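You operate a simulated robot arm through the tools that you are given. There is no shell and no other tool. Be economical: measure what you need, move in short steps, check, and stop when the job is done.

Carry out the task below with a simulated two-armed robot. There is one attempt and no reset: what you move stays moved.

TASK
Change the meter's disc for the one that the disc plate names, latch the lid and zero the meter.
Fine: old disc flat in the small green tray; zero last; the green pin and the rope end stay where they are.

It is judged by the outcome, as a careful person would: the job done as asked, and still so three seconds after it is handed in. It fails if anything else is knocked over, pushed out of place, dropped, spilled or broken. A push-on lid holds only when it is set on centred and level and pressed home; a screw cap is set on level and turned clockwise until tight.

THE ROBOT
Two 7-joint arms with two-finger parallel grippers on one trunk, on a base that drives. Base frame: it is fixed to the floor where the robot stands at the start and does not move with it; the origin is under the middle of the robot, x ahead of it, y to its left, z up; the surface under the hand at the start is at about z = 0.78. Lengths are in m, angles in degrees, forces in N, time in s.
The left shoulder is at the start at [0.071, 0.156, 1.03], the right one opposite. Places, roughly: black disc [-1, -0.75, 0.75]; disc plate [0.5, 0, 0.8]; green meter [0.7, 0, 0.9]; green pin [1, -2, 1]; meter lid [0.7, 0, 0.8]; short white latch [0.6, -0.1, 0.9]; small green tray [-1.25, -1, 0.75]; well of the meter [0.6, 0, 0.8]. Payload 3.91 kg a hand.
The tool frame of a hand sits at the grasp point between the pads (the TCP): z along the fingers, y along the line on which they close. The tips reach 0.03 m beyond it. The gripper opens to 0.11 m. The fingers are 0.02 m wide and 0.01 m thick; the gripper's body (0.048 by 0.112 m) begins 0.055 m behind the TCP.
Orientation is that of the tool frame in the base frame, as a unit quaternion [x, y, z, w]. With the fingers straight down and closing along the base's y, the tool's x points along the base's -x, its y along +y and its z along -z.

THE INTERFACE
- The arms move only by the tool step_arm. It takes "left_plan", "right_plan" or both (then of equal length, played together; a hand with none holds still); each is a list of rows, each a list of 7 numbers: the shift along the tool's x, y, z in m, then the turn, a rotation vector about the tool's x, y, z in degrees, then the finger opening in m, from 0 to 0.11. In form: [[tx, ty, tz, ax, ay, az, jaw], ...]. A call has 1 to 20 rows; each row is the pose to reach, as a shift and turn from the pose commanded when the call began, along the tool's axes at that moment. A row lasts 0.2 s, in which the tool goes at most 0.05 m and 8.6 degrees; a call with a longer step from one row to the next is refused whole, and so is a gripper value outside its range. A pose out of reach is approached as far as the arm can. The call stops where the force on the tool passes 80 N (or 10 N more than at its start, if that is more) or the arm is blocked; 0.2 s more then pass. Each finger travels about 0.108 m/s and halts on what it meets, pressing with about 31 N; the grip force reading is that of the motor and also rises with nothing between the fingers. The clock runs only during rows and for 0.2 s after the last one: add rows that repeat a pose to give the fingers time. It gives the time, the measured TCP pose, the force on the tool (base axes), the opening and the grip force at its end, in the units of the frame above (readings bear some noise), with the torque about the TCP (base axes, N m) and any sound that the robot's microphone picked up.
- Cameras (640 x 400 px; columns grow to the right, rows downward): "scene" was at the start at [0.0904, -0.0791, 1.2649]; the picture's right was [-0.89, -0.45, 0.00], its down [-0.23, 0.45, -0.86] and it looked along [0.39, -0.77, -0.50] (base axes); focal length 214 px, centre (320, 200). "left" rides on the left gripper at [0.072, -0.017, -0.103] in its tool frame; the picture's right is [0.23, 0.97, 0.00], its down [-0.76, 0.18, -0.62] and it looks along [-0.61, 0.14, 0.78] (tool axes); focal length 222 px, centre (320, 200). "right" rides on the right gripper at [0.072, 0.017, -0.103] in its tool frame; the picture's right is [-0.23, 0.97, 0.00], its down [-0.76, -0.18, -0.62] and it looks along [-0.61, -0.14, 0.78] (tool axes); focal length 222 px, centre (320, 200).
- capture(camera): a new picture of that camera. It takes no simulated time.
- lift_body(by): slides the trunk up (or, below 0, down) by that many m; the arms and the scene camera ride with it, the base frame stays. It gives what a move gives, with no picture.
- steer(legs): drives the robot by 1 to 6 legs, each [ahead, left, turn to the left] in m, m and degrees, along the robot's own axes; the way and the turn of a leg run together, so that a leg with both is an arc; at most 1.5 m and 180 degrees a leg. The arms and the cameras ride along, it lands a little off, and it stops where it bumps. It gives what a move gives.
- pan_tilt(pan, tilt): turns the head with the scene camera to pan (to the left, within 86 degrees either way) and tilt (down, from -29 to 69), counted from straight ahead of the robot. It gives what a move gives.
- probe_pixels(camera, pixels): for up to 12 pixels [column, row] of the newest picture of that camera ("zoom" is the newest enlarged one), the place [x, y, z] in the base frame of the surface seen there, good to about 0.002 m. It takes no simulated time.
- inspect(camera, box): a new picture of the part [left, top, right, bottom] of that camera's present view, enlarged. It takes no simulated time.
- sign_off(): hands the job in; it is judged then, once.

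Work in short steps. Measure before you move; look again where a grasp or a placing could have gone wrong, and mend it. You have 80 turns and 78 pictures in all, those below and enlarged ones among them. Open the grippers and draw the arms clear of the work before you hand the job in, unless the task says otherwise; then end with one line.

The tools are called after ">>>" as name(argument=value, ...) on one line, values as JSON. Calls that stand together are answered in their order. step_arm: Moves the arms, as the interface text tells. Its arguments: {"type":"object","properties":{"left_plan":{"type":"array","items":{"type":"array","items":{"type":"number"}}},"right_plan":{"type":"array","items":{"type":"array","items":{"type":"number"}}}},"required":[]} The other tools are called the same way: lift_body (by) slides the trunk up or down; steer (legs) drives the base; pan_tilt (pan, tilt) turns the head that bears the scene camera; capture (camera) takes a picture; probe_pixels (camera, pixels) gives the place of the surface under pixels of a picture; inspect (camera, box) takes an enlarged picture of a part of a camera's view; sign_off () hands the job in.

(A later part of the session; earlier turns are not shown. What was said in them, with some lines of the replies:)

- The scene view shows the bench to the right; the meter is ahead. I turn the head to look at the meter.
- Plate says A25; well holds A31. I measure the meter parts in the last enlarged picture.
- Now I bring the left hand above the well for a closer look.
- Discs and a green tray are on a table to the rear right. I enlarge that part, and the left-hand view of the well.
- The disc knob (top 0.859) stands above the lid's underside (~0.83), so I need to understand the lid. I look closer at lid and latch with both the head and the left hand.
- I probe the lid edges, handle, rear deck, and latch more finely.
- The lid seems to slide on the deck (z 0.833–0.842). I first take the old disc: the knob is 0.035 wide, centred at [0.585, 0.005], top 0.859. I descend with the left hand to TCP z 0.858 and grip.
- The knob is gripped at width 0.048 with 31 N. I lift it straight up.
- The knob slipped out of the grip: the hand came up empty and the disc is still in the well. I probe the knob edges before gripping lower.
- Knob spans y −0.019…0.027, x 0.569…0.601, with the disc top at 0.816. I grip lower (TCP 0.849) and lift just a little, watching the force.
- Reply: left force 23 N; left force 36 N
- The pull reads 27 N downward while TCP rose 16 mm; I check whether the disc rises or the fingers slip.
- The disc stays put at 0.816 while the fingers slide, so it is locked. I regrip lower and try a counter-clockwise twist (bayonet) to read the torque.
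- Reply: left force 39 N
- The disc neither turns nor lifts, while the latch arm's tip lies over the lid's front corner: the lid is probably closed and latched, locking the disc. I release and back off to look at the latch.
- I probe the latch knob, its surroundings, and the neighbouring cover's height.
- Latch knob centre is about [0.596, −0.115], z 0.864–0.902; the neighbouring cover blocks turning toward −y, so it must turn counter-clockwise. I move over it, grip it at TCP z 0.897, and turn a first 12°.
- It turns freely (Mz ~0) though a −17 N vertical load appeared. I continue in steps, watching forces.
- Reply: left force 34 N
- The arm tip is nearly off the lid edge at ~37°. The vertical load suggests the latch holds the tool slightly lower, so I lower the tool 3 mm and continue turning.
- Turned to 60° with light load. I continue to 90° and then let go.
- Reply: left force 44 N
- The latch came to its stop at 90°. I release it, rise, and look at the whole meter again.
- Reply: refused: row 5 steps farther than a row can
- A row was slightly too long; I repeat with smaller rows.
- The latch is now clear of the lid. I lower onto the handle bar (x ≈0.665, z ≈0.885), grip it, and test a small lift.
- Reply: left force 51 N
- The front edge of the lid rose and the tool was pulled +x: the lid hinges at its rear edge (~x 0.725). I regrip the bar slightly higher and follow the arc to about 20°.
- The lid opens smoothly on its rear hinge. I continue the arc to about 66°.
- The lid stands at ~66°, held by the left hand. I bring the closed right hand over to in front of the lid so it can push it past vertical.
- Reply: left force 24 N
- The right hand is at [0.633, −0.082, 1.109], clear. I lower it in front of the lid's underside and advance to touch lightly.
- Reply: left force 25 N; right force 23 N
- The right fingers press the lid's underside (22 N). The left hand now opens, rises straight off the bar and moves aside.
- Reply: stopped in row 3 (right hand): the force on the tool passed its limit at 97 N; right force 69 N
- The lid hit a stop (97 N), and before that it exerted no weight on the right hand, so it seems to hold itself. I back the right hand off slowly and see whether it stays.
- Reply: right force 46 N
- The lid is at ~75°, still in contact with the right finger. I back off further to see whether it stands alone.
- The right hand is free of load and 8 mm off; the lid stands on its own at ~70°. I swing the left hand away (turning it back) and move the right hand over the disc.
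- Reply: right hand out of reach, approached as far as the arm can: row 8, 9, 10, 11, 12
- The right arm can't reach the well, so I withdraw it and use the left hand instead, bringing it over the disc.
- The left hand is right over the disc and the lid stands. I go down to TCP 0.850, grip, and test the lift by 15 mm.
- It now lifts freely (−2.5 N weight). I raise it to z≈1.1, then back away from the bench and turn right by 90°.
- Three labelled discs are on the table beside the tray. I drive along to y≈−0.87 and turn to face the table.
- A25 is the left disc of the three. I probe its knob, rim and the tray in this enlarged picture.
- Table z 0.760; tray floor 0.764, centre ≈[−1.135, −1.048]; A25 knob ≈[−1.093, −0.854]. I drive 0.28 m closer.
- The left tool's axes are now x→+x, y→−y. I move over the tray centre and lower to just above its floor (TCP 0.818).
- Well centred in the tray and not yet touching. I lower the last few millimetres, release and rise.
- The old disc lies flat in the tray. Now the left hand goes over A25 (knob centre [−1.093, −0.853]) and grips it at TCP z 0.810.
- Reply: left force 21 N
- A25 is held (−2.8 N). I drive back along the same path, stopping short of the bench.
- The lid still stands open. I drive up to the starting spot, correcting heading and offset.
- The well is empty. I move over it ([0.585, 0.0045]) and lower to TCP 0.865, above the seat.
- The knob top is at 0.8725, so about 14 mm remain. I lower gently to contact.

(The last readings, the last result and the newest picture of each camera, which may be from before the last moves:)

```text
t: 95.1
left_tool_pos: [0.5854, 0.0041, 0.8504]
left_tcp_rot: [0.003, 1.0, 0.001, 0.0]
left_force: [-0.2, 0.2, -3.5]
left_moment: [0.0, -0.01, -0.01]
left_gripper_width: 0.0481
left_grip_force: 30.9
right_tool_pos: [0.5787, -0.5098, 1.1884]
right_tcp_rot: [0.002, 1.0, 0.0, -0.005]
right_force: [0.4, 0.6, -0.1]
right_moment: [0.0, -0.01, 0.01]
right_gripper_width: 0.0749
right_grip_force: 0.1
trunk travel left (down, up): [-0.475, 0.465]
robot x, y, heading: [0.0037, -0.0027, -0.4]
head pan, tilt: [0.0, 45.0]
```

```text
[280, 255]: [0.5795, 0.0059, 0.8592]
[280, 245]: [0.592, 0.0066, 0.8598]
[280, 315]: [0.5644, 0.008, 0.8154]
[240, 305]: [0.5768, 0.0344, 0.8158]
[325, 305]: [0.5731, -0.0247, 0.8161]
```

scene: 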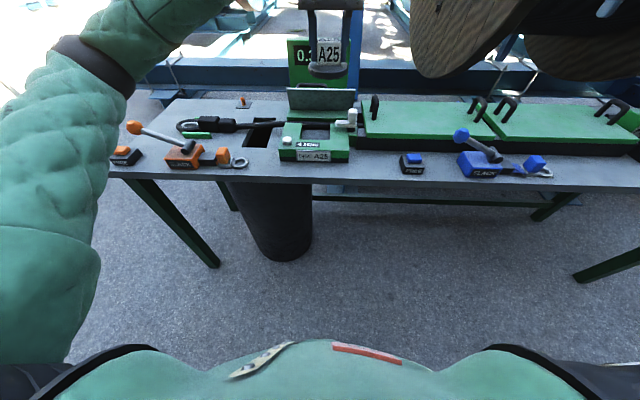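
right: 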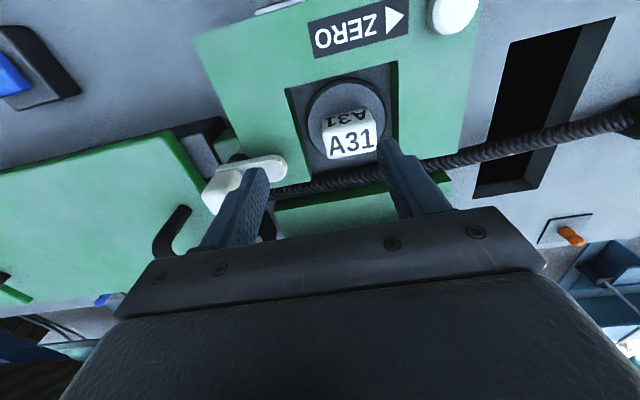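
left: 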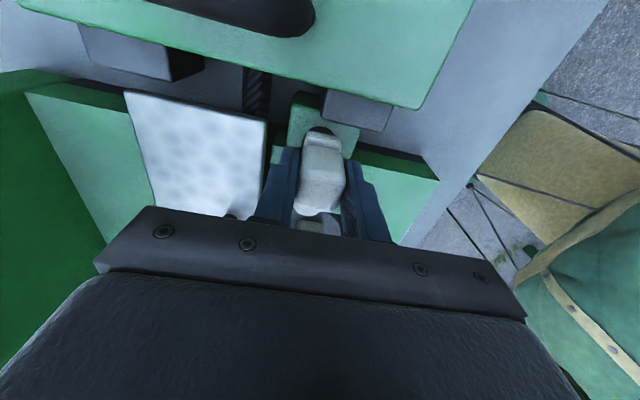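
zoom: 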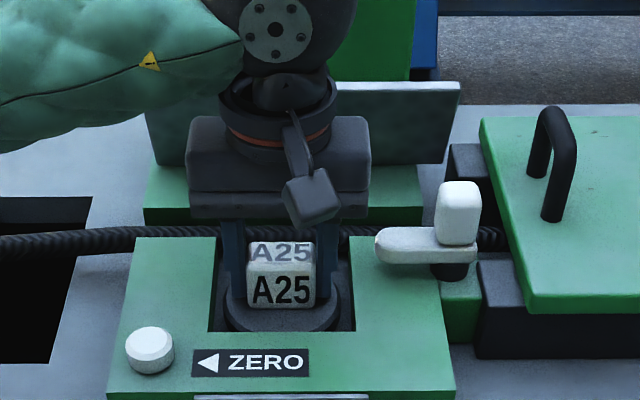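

Almost seated (knob top 0.8595). I press 2 mm more, release and rise.

>>> step_arm(left_plan=[[0, 0, 0.001, 0, 0, 0, 0.0], [0, 0, 0.002, 0, 0, 0, 0.0]])

>>> step_arm(left_plan=[[0, 0, 0, 0, 0, 0, 0.055], [0, 0, -0.001, 0, 0, 0, 0.075], [0, 0, -0.03, 0, 0, 0, 0.075], [0, 0, -0.07, 0, 0, 0, 0.075], [0, 0, -0.11, 0, 0, 0, 0.075], [0, 0, -0.14, 0, 0, 0, 0.075]])

>>> inspect(camera="scene", box=[260, 100, 390, 220])

>>> probe_pixels(camera="zoom", pixels=[[290, 270], [290, 300], [272, 285], [308, 285], [150, 130], [300, 130], [300, 160], [420, 130], [420, 160]])

```text
t: 95.7
left_tool_pos: [0.5846, 0.0045, 0.8497]
left_tcp_rot: [0.004, 1.0, 0.0, 0.001]
left_force: [-3.9, 2.3, 17.9]
left_moment: [0.09, -0.65, 0.07]
left_gripper_width: 0.0477
left_grip_force: 30.4
right_tool_pos: [0.578, -0.5081, 1.1885]
right_tcp_rot: [0.001, 1.0, -0.001, -0.006]
right_force: [-0.7, -0.2, 0.2]
right_moment: [0.01, 0.0, 0.01]
right_gripper_width: 0.0749
right_grip_force: 0.0
trunk travel left (down, up): [-0.475, 0.465]
robot x, y, heading: [0.0022, -0.0052, -0.4]
head pan, tilt: [0.0, 45.0]
```

```text
t: 97.1
left_tool_pos: [0.5831, 0.006, 0.9889]
left_tcp_rot: [0.004, 1.0, 0.001, 0.0]
left_force: [0.2, -0.8, 0.2]
left_moment: [0.0, -0.02, -0.04]
left_gripper_width: 0.0748
left_grip_force: 0.0
right_tool_pos: [0.5793, -0.5073, 1.1898]
right_tcp_rot: [0.002, 1.0, -0.001, -0.005]
right_force: [0.7, -0.2, 0.3]
right_moment: [-0.03, -0.01, -0.01]
right_gripper_width: 0.0753
right_grip_force: 0.1
trunk travel left (down, up): [-0.475, 0.465]
robot x, y, heading: [0.0026, -0.0041, -0.2]
head pan, tilt: [0.0, 45.0]
```

```text
3.33 times, centred on (325, 160) of scene
```

zoom: 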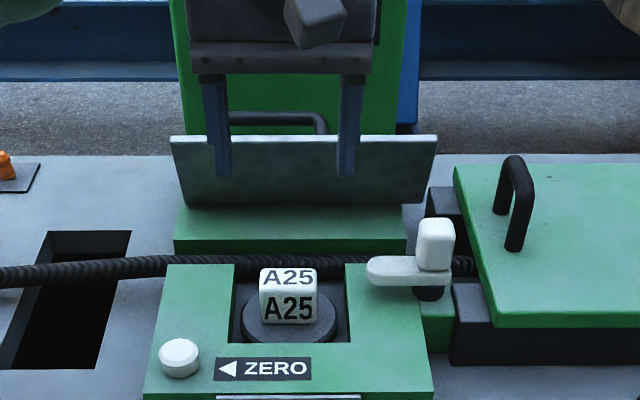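

```text
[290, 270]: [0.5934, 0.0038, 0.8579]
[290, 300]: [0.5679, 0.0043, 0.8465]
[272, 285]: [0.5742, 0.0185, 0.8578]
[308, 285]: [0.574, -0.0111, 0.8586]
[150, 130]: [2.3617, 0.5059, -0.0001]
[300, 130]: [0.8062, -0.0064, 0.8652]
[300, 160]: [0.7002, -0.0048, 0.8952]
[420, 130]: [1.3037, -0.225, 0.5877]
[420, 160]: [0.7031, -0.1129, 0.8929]
```

A25 is seated exactly as the old one was. I now take the closed left fingers behind the open lid (y≈−0.07, beside the handle).

>>> step_arm(left_plan=[[-0.04, -0.019, 0, 0, 0, 0, 0.05], [-0.08, -0.038, 0, 0, 0, 0, 0.02], [-0.12, -0.057, 0, 0, 0, 0, 0.0], [-0.157, -0.0765, 0, 0, 0, 0, 0.0], [-0.157, -0.0765, 0, 0, 0, 0, 0.0], [-0.157, -0.0765, 0.03, 0, 0, 0, 0.0], [-0.157, -0.0765, 0.06, 0, 0, 0, 0.0], [-0.157, -0.0765, 0.06, 0, 0, 0, 0.0]])

>>> inspect(camera="scene", box=[260, 80, 390, 220])

```text
t: 98.9
left_tool_pos: [0.7403, -0.0725, 0.9298]
left_tcp_rot: [0.004, 1.0, 0.0, 0.0]
left_force: [-0.1, 0.7, 0.0]
left_moment: [-0.01, -0.03, 0.01]
left_gripper_width: 0.0
left_grip_force: 31.1
right_tool_pos: [0.5782, -0.5095, 1.1892]
right_tcp_rot: [0.0, 1.0, -0.002, -0.004]
right_force: [0.5, 0.3, 0.1]
right_moment: [-0.04, 0.0, 0.0]
right_gripper_width: 0.0748
right_grip_force: 0.1
trunk travel left (down, up): [-0.475, 0.465]
robot x, y, heading: [0.0039, -0.0023, -0.1]
head pan, tilt: [0.0, 45.0]
```

```text
2.86 times, centred on (325, 150) of scene
```

zoom: 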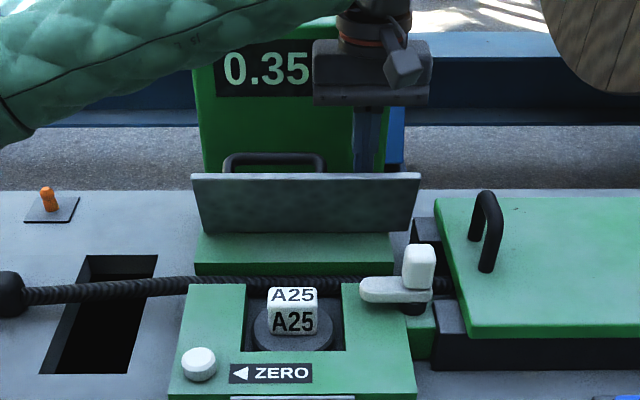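

The fingers are behind the lid. I sweep the lid closed along its arc, slowly.

>>> step_arm(left_plan=[[0.008, 0, 0, 0, 0, 0, 0], [0.015, 0, 0.001, 0, 0, 0, 0], [0.022, 0, 0.0015, 0, 0, 0, 0], [0.028, 0, 0.002, 0, 0, 0, 0], [0.037, 0, 0.005, 0, 0, 0, 0], [0.045, 0, 0.009, 0, 0, 0, 0], [0.052, 0, 0.014, 0, 0, 0, 0], [0.059, 0, 0.02, 0, 0, 0, 0], [0.065, 0, 0.028, 0, 0, 0, 0]])

>>> inspect(camera="scene", box=[260, 80, 390, 220])

```text
t: 100.9
left_tool_pos: [0.674, -0.0724, 0.9014]
left_tcp_rot: [0.003, 1.0, 0.0, 0.0]
left_force: [0.8, 0.6, -0.2]
left_moment: [0.01, 0.02, -0.01]
left_gripper_width: 0.0
left_grip_force: 30.7
right_tool_pos: [0.5787, -0.5088, 1.1897]
right_tcp_rot: [0.001, 1.0, -0.001, -0.005]
right_force: [0.1, 0.3, 0.4]
right_moment: [-0.01, 0.01, 0.0]
right_gripper_width: 0.0751
right_grip_force: 0.0
trunk travel left (down, up): [-0.475, 0.465]
robot x, y, heading: [0.0045, -0.0033, -0.7]
head pan, tilt: [0.0, 45.0]
```

```text
2.86 times, centred on (325, 150) of scene
```

zoom: 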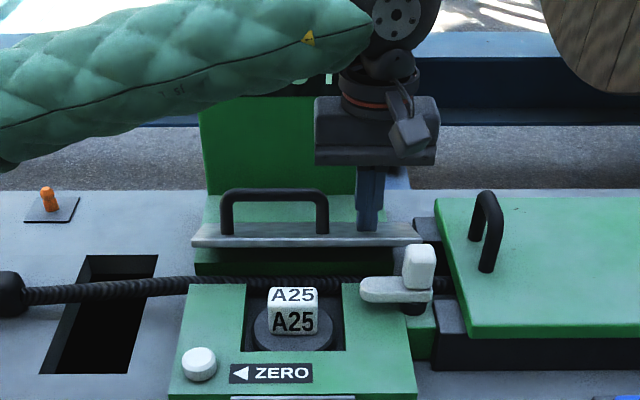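

The lid is nearly down. I press it the rest of the way to the deck.

>>> step_arm(left_plan=[[0.004, 0, 0.01, 0, 0, 0, 0], [0.007, 0, 0.018, 0, 0, 0, 0], [0.009, 0, 0.025, 0, 0, 0, 0], [0.009, 0, 0.03, 0, 0, 0, 0], [0.009, 0, 0.032, 0, 0, 0, 0]])

>>> inspect(camera="scene", box=[260, 120, 390, 220])

>>> probe_pixels(camera="zoom", pixels=[[180, 185], [290, 185], [180, 198], [410, 195]])

```text
t: 102.1
left_tool_pos: [0.6677, -0.0715, 0.8715]
left_tcp_rot: [0.004, 1.0, -0.002, 0.002]
left_force: [6.8, -2.4, 26.7]
left_moment: [0.0, -0.33, -0.26]
left_gripper_width: 0.0
left_grip_force: 31.4
right_tool_pos: [0.5779, -0.5085, 1.1888]
right_tcp_rot: [0.001, 1.0, -0.001, -0.004]
right_force: [-0.2, 0.2, -0.9]
right_moment: [0.0, 0.0, -0.01]
right_gripper_width: 0.0751
right_grip_force: 0.1
trunk travel left (down, up): [-0.475, 0.465]
robot x, y, heading: [-0.0006, -0.0018, -0.1]
head pan, tilt: [0.0, 45.0]
```

```text
4.00 times, centred on (325, 170) of scene
```

zoom: 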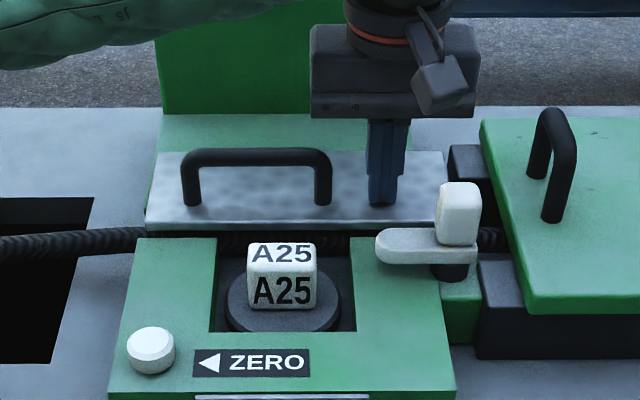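

```text
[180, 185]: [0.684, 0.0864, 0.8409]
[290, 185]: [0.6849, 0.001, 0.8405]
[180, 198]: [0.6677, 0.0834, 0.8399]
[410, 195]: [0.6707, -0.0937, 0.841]
```

The lid is closed flat (z 0.841, 27 N). I raise the hand, turn it by −90° above the latch knob.

>>> step_arm(left_plan=[[0, 0, -0.04, 0, 0, 0, 0.0], [0, 0, -0.08, 0, 0, 0, 0.0], [0, 0, -0.12, 0, 0, -8, 0.0], [0.02, -0.015, -0.12, 0, 0, -16, 0.02], [0.04, -0.03, -0.12, 0, 0, -24, 0.04], [0.0695, -0.046, -0.12, 0, 0, -32, 0.06], [0.0695, -0.046, -0.12, 0, 0, -40, 0.06], [0.0695, -0.046, -0.12, 0, 0, -48, 0.06], [0.0695, -0.046, -0.12, 0, 0, -56, 0.06], [0.0695, -0.046, -0.12, 0, 0, -64, 0.06], [0.0695, -0.046, -0.12, 0, 0, -72, 0.06], [0.0695, -0.046, -0.12, 0, 0, -80, 0.06], [0.0695, -0.046, -0.12, 0, 0, -88, 0.06], [0.0695, -0.046, -0.12, 0, 0, -90, 0.06], [0.0695, -0.046, -0.12, 0, 0, -90, 0.06]])

>>> inspect(camera="scene", box=[260, 120, 390, 220])

```text
t: 105.3
left_tool_pos: [0.5985, -0.1193, 0.9884]
left_tcp_rot: [-0.705, 0.709, 0.0, 0.0]
left_force: [0.3, 0.8, -0.8]
left_moment: [-0.02, 0.0, -0.03]
left_gripper_width: 0.0598
left_grip_force: 0.0
right_tool_pos: [0.5794, -0.508, 1.1886]
right_tcp_rot: [0.001, 1.0, -0.001, -0.004]
right_force: [0.3, 1.2, -1.1]
right_moment: [0.02, 0.02, 0.03]
right_gripper_width: 0.0753
right_grip_force: 0.2
trunk travel left (down, up): [-0.475, 0.465]
robot x, y, heading: [0.0034, -0.0007, -0.4]
head pan, tilt: [0.0, 45.0]
```

```text
4.00 times, centred on (325, 170) of scene
```

zoom: 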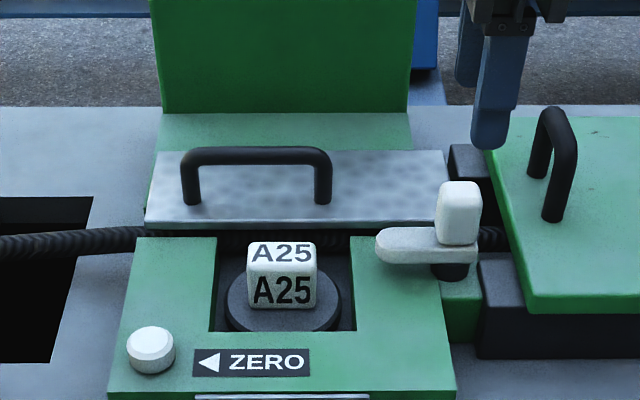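

I lower onto the latch knob, grip it and turn it back clockwise by the first 32°.

>>> step_arm(left_plan=[[-0.0015, 0, 0.04, 0, 0, 0, 0.06], [-0.0015, 0, 0.08, 0, 0, 0, 0.06], [-0.0015, 0, 0.092, 0, 0, 0, 0.06], [-0.0015, 0, 0.092, 0, 0, 0, 0.02], [-0.0015, 0, 0.092, 0, 0, 0, 0.0], [-0.0015, 0, 0.092, 0, 0, 0, 0.0], [-0.0015, 0, 0.092, 0, 0, 8, 0.0], [-0.0015, 0, 0.092, 0, 0, 16, 0.0], [-0.0015, 0, 0.092, 0, 0, 24, 0.0], [-0.0015, 0, 0.092, 0, 0, 32, 0.0]])

>>> inspect(camera="scene", box=[260, 120, 390, 220])

```text
t: 107.5
left_tool_pos: [0.6011, -0.115, 0.8946]
left_tcp_rot: [-0.482, 0.876, 0.0, -0.001]
left_force: [25.7, -5.1, -12.1]
left_moment: [-0.49, -1.11, 0.06]
left_gripper_width: 0.0278
left_grip_force: 45.5
right_tool_pos: [0.5813, -0.508, 1.1877]
right_tcp_rot: [0.001, 1.0, -0.001, -0.006]
right_force: [-0.1, -0.5, 0.2]
right_moment: [0.0, 0.0, -0.02]
right_gripper_width: 0.0752
right_grip_force: 0.1
trunk travel left (down, up): [-0.475, 0.465]
robot x, y, heading: [0.0044, -0.0003, -0.4]
head pan, tilt: [0.0, 45.0]
```

```text
4.00 times, centred on (325, 170) of scene
```

zoom: 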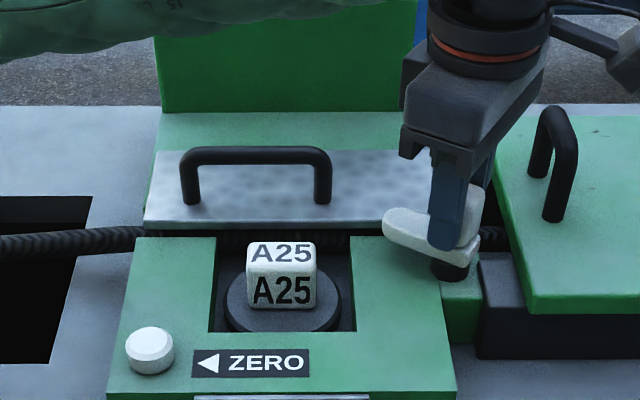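

It turns well. I continue the remaining ~58° until the arm points straight back over the lid.

>>> step_arm(left_plan=[[0, 0, 0.001, 0, 0, 8, 0.0], [0, 0, 0.001, 0, 0, 16, 0.0], [0, 0, 0.001, 0, 0, 24, 0.0], [0, 0, 0.001, 0, 0, 32, 0.0], [0, 0, 0.001, 0, 0, 40, 0.0], [0, 0, 0.001, 0, 0, 48, 0.0], [0, 0, 0.001, 0, 0, 55, 0.0], [0, 0, 0.001, 0, 0, 59, 0.0]])

>>> inspect(camera="scene", box=[260, 120, 390, 220])

```text
t: 109.3
left_tool_pos: [0.5994, -0.1157, 0.8927]
left_tcp_rot: [0.014, 1.0, 0.001, -0.001]
left_force: [27.8, -10.0, -1.0]
left_moment: [-0.39, -0.24, 1.15]
left_gripper_width: 0.0283
left_grip_force: 45.1
right_tool_pos: [0.5809, -0.5096, 1.1871]
right_tcp_rot: [0.001, 1.0, 0.0, -0.004]
right_force: [0.7, 0.2, -0.5]
right_moment: [0.01, 0.0, -0.01]
right_gripper_width: 0.0751
right_grip_force: 0.1
trunk travel left (down, up): [-0.475, 0.465]
robot x, y, heading: [0.0037, -0.0051, -0.3]
head pan, tilt: [0.0, 45.0]
```

```text
4.00 times, centred on (325, 170) of scene
```

zoom: 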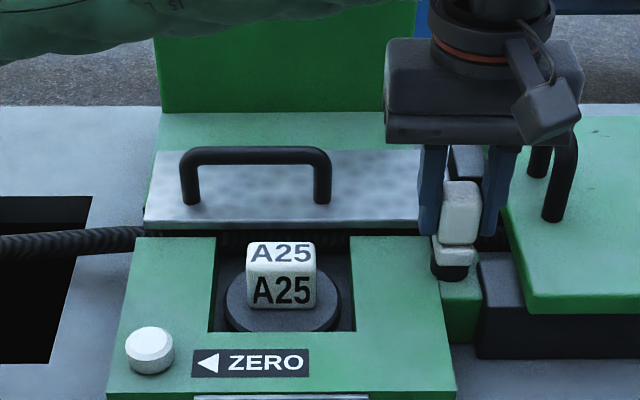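

The latch is back at its stop (Mz 1.15). I release, rise, and move above the ZERO button.

>>> step_arm(left_plan=[[0, 0, 0, 0, 0, 0, 0.05], [0, 0, 0, 0, 0, 0, 0.05], [0, 0, -0.04, 0, 0, 0, 0.05], [0, 0, -0.08, 0, 0, 0, 0.05], [0.02, 0.045, -0.08, 0, 0, 0, 0.03], [0.04, 0.09, -0.08, 0, 0, 0, 0.0], [0.06, 0.135, -0.08, 0, 0, 0, 0.0], [0.075, 0.175, -0.08, 0, 0, 0, 0.0], [0.086, 0.203, -0.08, 0, 0, 0, 0.0], [0.086, 0.203, -0.05, 0, 0, 0, 0.0], [0.086, 0.203, -0.04, 0, 0, 0, 0.0]])

>>> inspect(camera="scene", box=[260, 80, 390, 230])

>>> inspect(camera="scene", box=[320, 140, 400, 210])

```text
t: 111.7
left_tool_pos: [0.5169, 0.0893, 0.9378]
left_tcp_rot: [0.012, 1.0, 0.0, 0.001]
left_force: [-0.3, 0.2, -0.3]
left_moment: [0.0, -0.02, 0.02]
left_gripper_width: 0.0
left_grip_force: 30.9
right_tool_pos: [0.5783, -0.5081, 1.1889]
right_tcp_rot: [0.002, 1.0, -0.001, -0.005]
right_force: [-0.8, 0.1, -0.1]
right_moment: [0.0, -0.01, -0.01]
right_gripper_width: 0.0751
right_grip_force: 0.1
trunk travel left (down, up): [-0.475, 0.465]
robot x, y, heading: [0.0058, -0.0009, -0.5]
head pan, tilt: [0.0, 45.0]
```

```text
2.67 times, centred on (325, 155) of scene
```

zoom: 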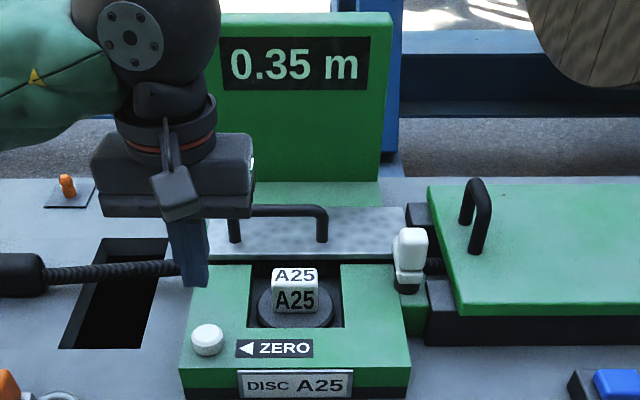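

```text
5.71 times, centred on (360, 175) of scene
```

zoom: 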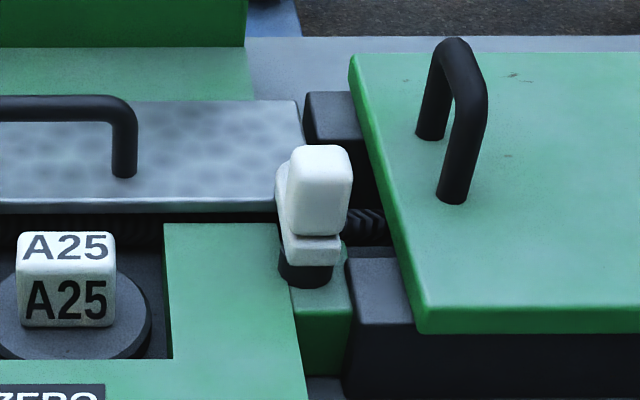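

The latch lies over the lid corner as at the start. Now I press ZERO ([0.512, 0.087], top 0.848) with the closed fingertips.

>>> step_arm(left_plan=[[0.005, -0.0023, 0.02, 0, 0, 0, 0.0], [0.005, -0.0023, 0.045, 0, 0, 0, 0.0], [0.005, -0.0023, 0.056, 0, 0, 0, 0.0], [0.005, -0.0023, 0.06, 0, 0, 0, 0.0], [0.005, -0.0023, 0.064, 0, 0, 0, 0.0], [0.005, -0.0023, 0.067, 0, 0, 0, 0.0], [0.005, -0.0023, 0.067, 0, 0, 0, 0.0]])

>>> inspect(camera="scene", box=[260, 80, 390, 230])

```text
t: 113.3
left_tool_pos: [0.517, 0.0819, 0.8857]
left_tcp_rot: [0.015, 1.0, 0.003, 0.013]
left_force: [-0.2, -0.4, 1.2]
left_moment: [0.0, 0.01, -0.01]
left_gripper_width: 0.0
left_grip_force: 31.4
right_tool_pos: [0.5745, -0.5169, 1.1945]
right_tcp_rot: [0.004, 1.0, 0.002, -0.004]
right_force: [-0.6, 0.5, 0.2]
right_moment: [-0.01, 0.05, 0.01]
right_gripper_width: 0.075
right_grip_force: 0.1
trunk travel left (down, up): [-0.475, 0.465]
robot x, y, heading: [0.0046, -0.0008, -0.9]
head pan, tilt: [0.0, 45.0]
```

```text
2.67 times, centred on (325, 155) of scene
```

zoom: 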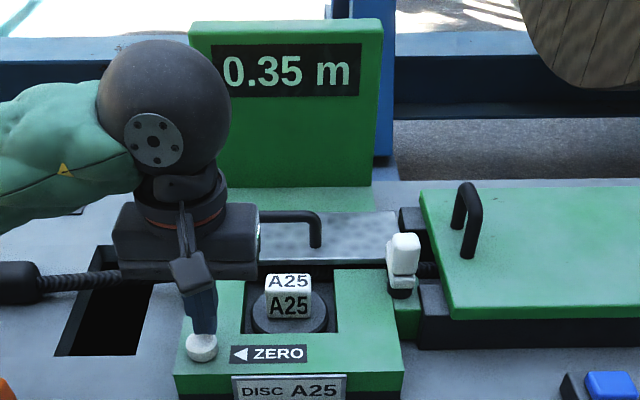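

The view and right hand shifted slightly with no force at the tip: part of the left arm is pressing on something and tipping the robot. I back up at once and look.

>>> step_arm(left_plan=[[0, 0, -0.02, 0, 0, 0, 0.0], [0, 0, -0.05, 0, 0, 0, 0.0], [0, 0, -0.07, 0, 0, 0, 0.0], [0, 0, -0.07, 0, 0, 0, 0.0]])

>>> pan_tilt(pan=25, tilt=55)

>>> capture(camera="scene")

```text
t: 114.3
left_tool_pos: [0.5079, 0.0839, 0.9392]
left_tcp_rot: [0.014, 1.0, 0.001, 0.0]
left_force: [-0.1, 0.6, 0.2]
left_moment: [0.03, 0.0, -0.01]
left_gripper_width: 0.0
left_grip_force: 31.2
right_tool_pos: [0.5734, -0.5094, 1.19]
right_tcp_rot: [0.002, 1.0, -0.001, -0.003]
right_force: [-0.2, -0.1, 0.5]
right_moment: [0.02, 0.01, 0.02]
right_gripper_width: 0.0749
right_grip_force: 0.1
trunk travel left (down, up): [-0.475, 0.465]
robot x, y, heading: [0.0008, -0.0066, -0.6]
head pan, tilt: [0.0, 45.0]
```

```text
t: 115.2
left_tool_pos: [0.5129, 0.0855, 0.9401]
left_tcp_rot: [0.013, 1.0, 0.0, 0.0]
left_force: [0.2, 0.4, -0.7]
left_moment: [-0.03, -0.02, -0.01]
left_gripper_width: 0.0
left_grip_force: 30.7
right_tool_pos: [0.5772, -0.51, 1.1889]
right_tcp_rot: [0.002, 1.0, 0.0, -0.005]
right_force: [-0.4, 0.8, 0.1]
right_moment: [-0.03, 0.0, 0.04]
right_gripper_width: 0.0751
right_grip_force: 0.0
trunk travel left (down, up): [-0.475, 0.465]
robot x, y, heading: [0.0024, -0.0053, -0.6]
head pan, tilt: [25.0, 55.0]
```

```text
14 pictures are left
```

scene: 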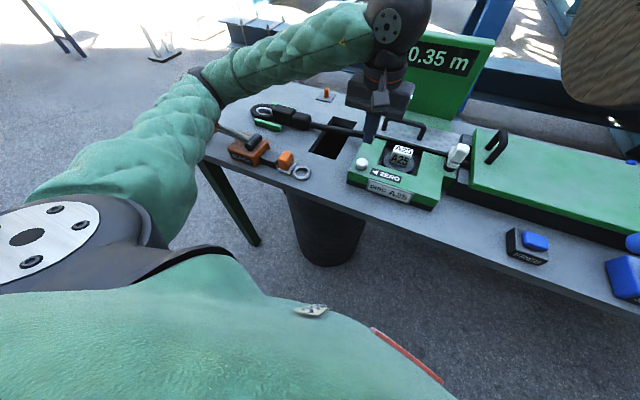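

The left elbow hangs low near the orange lever at the bench's left. I enlarge that area to check nothing moved.

>>> inspect(camera="scene", box=[190, 80, 320, 190])

```text
3.64 times, centred on (255, 135) of scene
```

zoom: 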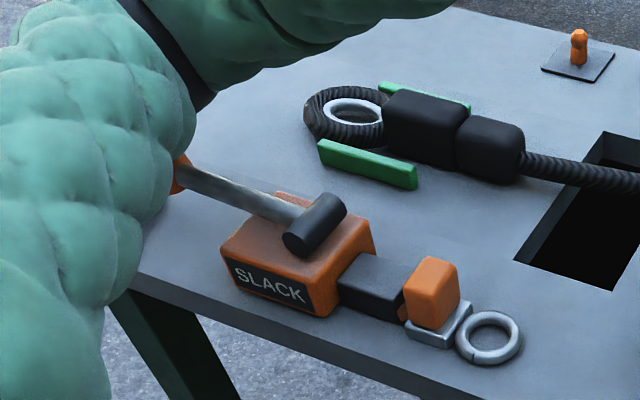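

The elbow is at the lever's ball. I raise the hand, back the base off by 0.19 m for a roomier posture, and look at the lever from the same place as before.

>>> step_arm(left_plan=[[0, 0, -0.04, 0, 0, 0, 0.0], [0, 0, -0.08, 0, 0, 0, 0.0], [0, 0, -0.12, 0, 0, 0, 0.0], [0, 0, -0.16, 0, 0, 0, 0.0]])

>>> steer(legs=[[-0.19, 0, 0]])

>>> pan_tilt(pan=0, tilt=50)

>>> capture(camera="scene")

>>> inspect(camera="scene", box=[100, 90, 290, 200])

```text
t: 116.2
left_tool_pos: [0.5091, 0.086, 1.098]
left_tcp_rot: [0.012, 1.0, 0.001, -0.001]
left_force: [0.0, -0.4, 0.1]
left_moment: [-0.01, -0.01, 0.04]
left_gripper_width: 0.0
left_grip_force: 31.4
right_tool_pos: [0.5774, -0.5085, 1.1893]
right_tcp_rot: [0.001, 1.0, -0.001, -0.004]
right_force: [-0.7, -0.2, -0.4]
right_moment: [0.01, -0.04, 0.03]
right_gripper_width: 0.0747
right_grip_force: 0.0
trunk travel left (down, up): [-0.475, 0.465]
robot x, y, heading: [0.0066, -0.006, -0.4]
head pan, tilt: [25.0, 55.0]
```

```text
t: 117.8
left_tool_pos: [0.3175, 0.0885, 1.0994]
left_tcp_rot: [0.013, 1.0, 0.0, 0.0]
left_force: [-0.4, 0.2, -1.3]
left_moment: [0.01, -0.01, 0.02]
left_gripper_width: 0.0
left_grip_force: 31.2
right_tool_pos: [0.3875, -0.5067, 1.1895]
right_tcp_rot: [0.002, 1.0, -0.001, -0.005]
right_force: [0.5, 0.0, 0.0]
right_moment: [0.01, -0.03, -0.04]
right_gripper_width: 0.0751
right_grip_force: 0.0
trunk travel left (down, up): [-0.475, 0.465]
robot x, y, heading: [-0.1846, -0.004, -0.3]
head pan, tilt: [25.0, 55.0]
```

```text
t: 118.7
left_tool_pos: [0.3184, 0.0871, 1.0981]
left_tcp_rot: [0.012, 1.0, 0.0, 0.0]
left_force: [-0.4, 0.1, 0.1]
left_moment: [-0.01, -0.04, -0.01]
left_gripper_width: 0.0
left_grip_force: 31.2
right_tool_pos: [0.3885, -0.5068, 1.1895]
right_tcp_rot: [0.001, 1.0, -0.001, -0.004]
right_force: [0.6, 0.5, 1.0]
right_moment: [0.01, 0.01, -0.02]
right_gripper_width: 0.0752
right_grip_force: 0.0
trunk travel left (down, up): [-0.475, 0.465]
robot x, y, heading: [-0.1861, -0.0008, -0.4]
head pan, tilt: [0.0, 50.0]
```

```text
12 pictures are left
```

scene: 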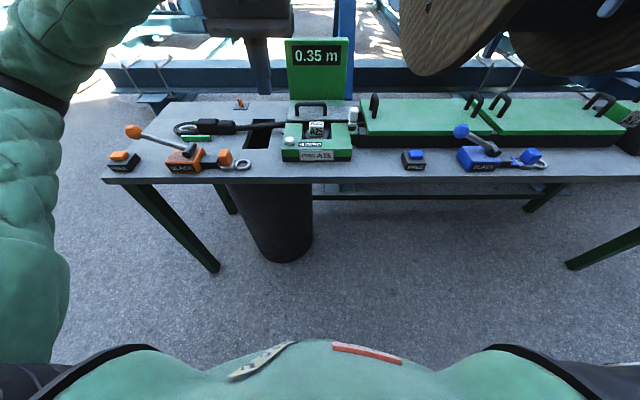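

```text
3.37 times, centred on (195, 145) of scene
```

zoom: 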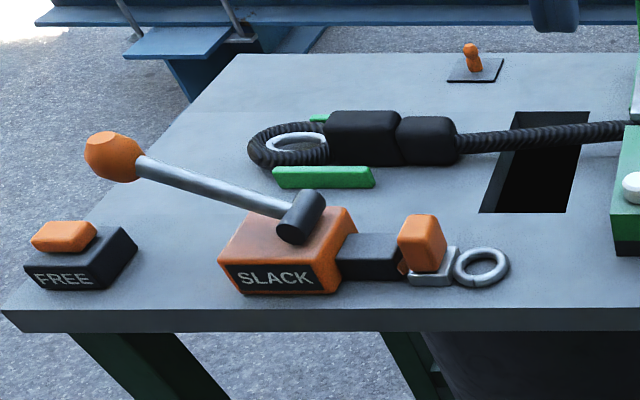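

The lever stands as before (SLACK, ball at same spot). From here the button is 0.70 m ahead; I extend the hand above it at z≈0.92.

>>> step_arm(left_plan=[[-0.04, 0.001, 0, 0, 0, 0, 0.0], [-0.08, 0.002, 0, 0, 0, 0, 0.0], [-0.12, 0.003, 0, 0, 0, 0, 0.0], [-0.16, 0.004, 0, 0, 0, 0, 0.0], [-0.194, 0.005, 0, 0, 0, 0, 0.0], [-0.194, 0.005, 0.05, 0, 0, 0, 0.0], [-0.194, 0.005, 0.1, 0, 0, 0, 0.0], [-0.194, 0.005, 0.15, 0, 0, 0, 0.0], [-0.194, 0.005, 0.178, 0, 0, 0, 0.0], [-0.194, 0.005, 0.178, 0, 0, 0, 0.0]])

>>> capture(camera="scene")

>>> inspect(camera="scene", box=[260, 90, 370, 170])

```text
t: 120.8
left_tool_pos: [0.5149, 0.0869, 0.9228]
left_tcp_rot: [0.012, 1.0, 0.0, 0.0]
left_force: [0.7, 0.2, -0.6]
left_moment: [-0.01, -0.05, -0.04]
left_gripper_width: 0.0002
left_grip_force: 31.0
right_tool_pos: [0.3888, -0.5076, 1.1892]
right_tcp_rot: [0.001, 1.0, -0.001, -0.004]
right_force: [0.2, -0.5, 0.3]
right_moment: [0.01, -0.04, 0.0]
right_gripper_width: 0.0748
right_grip_force: 0.1
trunk travel left (down, up): [-0.475, 0.465]
robot x, y, heading: [-0.184, -0.0041, -0.6]
head pan, tilt: [0.0, 50.0]
```

```text
10 pictures are left
```

scene: 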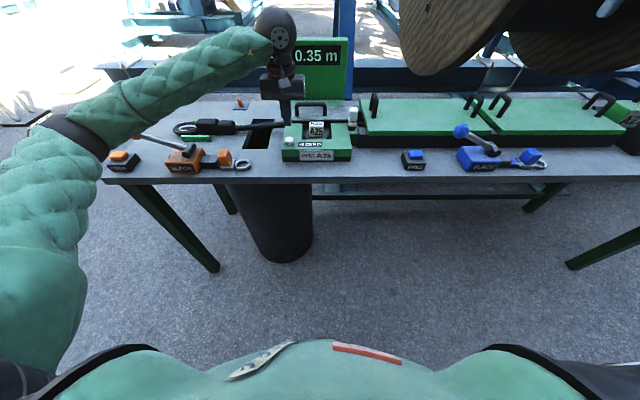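

```text
5.00 times, centred on (315, 130) of scene
```

zoom: 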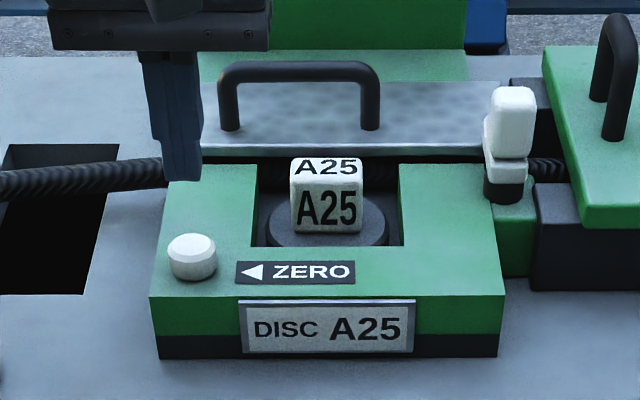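

The elbow still overlaps the lever in view, so I probe the arm's underside and lever before lowering, as well as the button.

>>> probe_pixels(camera="scene", pixels=[[95, 150], [110, 140], [125, 125], [140, 122], [160, 110], [140, 135], [150, 139]])

>>> probe_pixels(camera="zoom", pixels=[[190, 245], [190, 236], [172, 248], [210, 248], [190, 255]])

```text
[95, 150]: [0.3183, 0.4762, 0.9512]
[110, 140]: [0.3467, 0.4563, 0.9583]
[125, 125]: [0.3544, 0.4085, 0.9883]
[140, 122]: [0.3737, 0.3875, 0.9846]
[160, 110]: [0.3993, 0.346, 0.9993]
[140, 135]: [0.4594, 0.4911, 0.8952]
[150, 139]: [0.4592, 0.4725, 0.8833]
```

```text
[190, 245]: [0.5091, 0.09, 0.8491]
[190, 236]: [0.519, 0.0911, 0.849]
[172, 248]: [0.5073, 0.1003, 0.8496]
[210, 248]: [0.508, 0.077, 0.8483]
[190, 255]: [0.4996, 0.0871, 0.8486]
```

The elbow is ~7 cm from the lever ball, clear. I now press the button (centre [0.510, 0.089], top 0.849).

>>> step_arm(left_plan=[[0.003, 0.002, 0.02, 0, 0, 0, 0.0], [0.003, 0.002, 0.038, 0, 0, 0, 0.0], [0.003, 0.002, 0.043, 0, 0, 0, 0.0], [0.003, 0.002, 0.046, 0, 0, 0, 0.0], [0.003, 0.002, 0.049, 0, 0, 0, 0.0], [0.003, 0.002, 0.049, 0, 0, 0, 0.0]])

>>> inspect(camera="scene", box=[240, 30, 380, 170])

```text
t: 122.2
left_tool_pos: [0.5113, 0.0915, 0.8722]
left_tcp_rot: [0.012, 1.0, 0.0, 0.0]
left_force: [1.4, 0.3, 2.4]
left_moment: [0.0, -0.07, 0.05]
left_gripper_width: 0.0001
left_grip_force: 31.1
right_tool_pos: [0.3883, -0.5074, 1.1893]
right_tcp_rot: [0.001, 1.0, -0.001, -0.004]
right_force: [-0.2, 0.3, 0.3]
right_moment: [0.04, 0.0, -0.04]
right_gripper_width: 0.075
right_grip_force: 0.1
trunk travel left (down, up): [-0.475, 0.465]
robot x, y, heading: [-0.1895, -0.0044, -0.5]
head pan, tilt: [0.0, 50.0]
heard: click
```

```text
2.86 times, centred on (310, 100) of scene
```

zoom: 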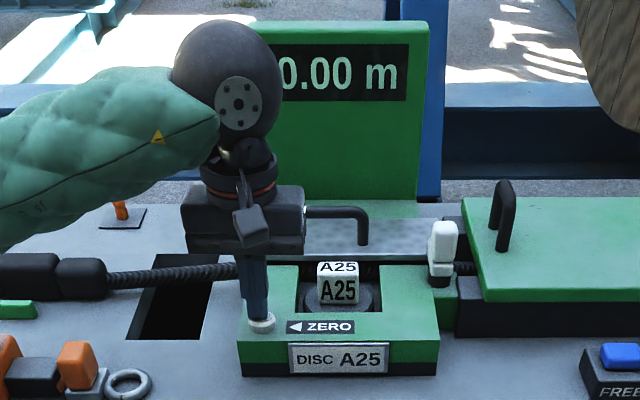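

A click, and the display reads 0.00 m. I lift the hand, open it and draw it back clear.

>>> step_arm(left_plan=[[0, 0, -0.03, 0, 0, 0, 0.0], [0, 0, -0.08, 0, 0, 0, 0.03], [0, 0, -0.13, 0, 0, 0, 0.06], [0, 0, -0.18, 0, 0, 0, 0.08], [0, 0, -0.22, 0, 0, 0, 0.08], [0.04, 0, -0.24, 0, 0, 0, 0.08], [0.08, 0, -0.25, 0, 0, 0, 0.08], [0.12, 0, -0.25, 0, 0, 0, 0.08]])

>>> steer(legs=[[-0.12, 0, 0]])

>>> capture(camera="scene")

>>> inspect(camera="scene", box=[230, 20, 390, 170])

```text
t: 124.0
left_tool_pos: [0.3869, 0.09, 1.123]
left_tcp_rot: [0.012, 1.0, 0.0, 0.001]
left_force: [-0.7, 0.4, 0.3]
left_moment: [0.03, 0.01, 0.01]
left_gripper_width: 0.08
left_grip_force: 0.0
right_tool_pos: [0.3875, -0.5069, 1.1897]
right_tcp_rot: [0.001, 1.0, -0.001, -0.004]
right_force: [0.1, -0.6, 0.3]
right_moment: [-0.01, -0.01, 0.01]
right_gripper_width: 0.0751
right_grip_force: 0.1
trunk travel left (down, up): [-0.475, 0.465]
robot x, y, heading: [-0.1876, -0.0014, -0.4]
head pan, tilt: [0.0, 50.0]
```

```text
t: 125.3
left_tool_pos: [0.2661, 0.0917, 1.1234]
left_tcp_rot: [0.012, 1.0, -0.001, 0.0]
left_force: [-1.0, 0.0, -0.5]
left_moment: [0.0, -0.07, 0.03]
left_gripper_width: 0.08
left_grip_force: 0.1
right_tool_pos: [0.2663, -0.5055, 1.1897]
right_tcp_rot: [0.0, 1.0, -0.001, -0.003]
right_force: [-0.2, -0.5, -0.4]
right_moment: [0.01, -0.04, 0.01]
right_gripper_width: 0.0751
right_grip_force: 0.1
trunk travel left (down, up): [-0.475, 0.465]
robot x, y, heading: [-0.312, -0.0038, -0.5]
head pan, tilt: [0.0, 50.0]
```

```text
7 pictures are left
```

scene: 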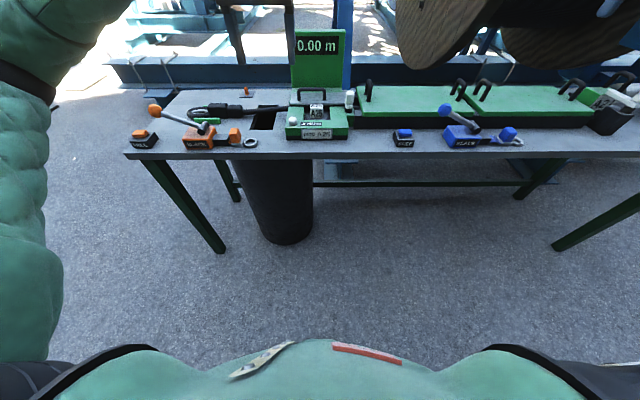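

```text
2.67 times, centred on (310, 95) of scene
```

zoom: 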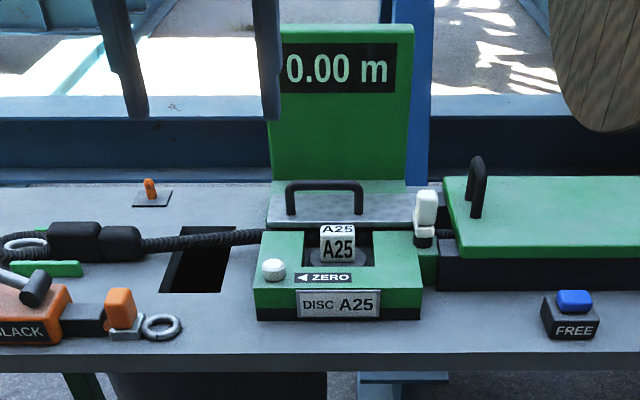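

The display holds 0.00 m, A25 is in the well, the lid is down and latched, the rope end and levers look unmoved, and the arms are clear. I hand the job in.

>>> sign_off()

```text
The job is handed in.
```

The job is handed in: disc A25 is seated in the meter, the lid is latched, the old A31 lies flat in the small green tray, and ZERO was pressed last (display 0.00 m). On my first try at ZERO the left elbow bumped the bench area by the orange lever. It looked unmoved afterwards, as did the rope end. I never went near the green pin and did not check it at the end.
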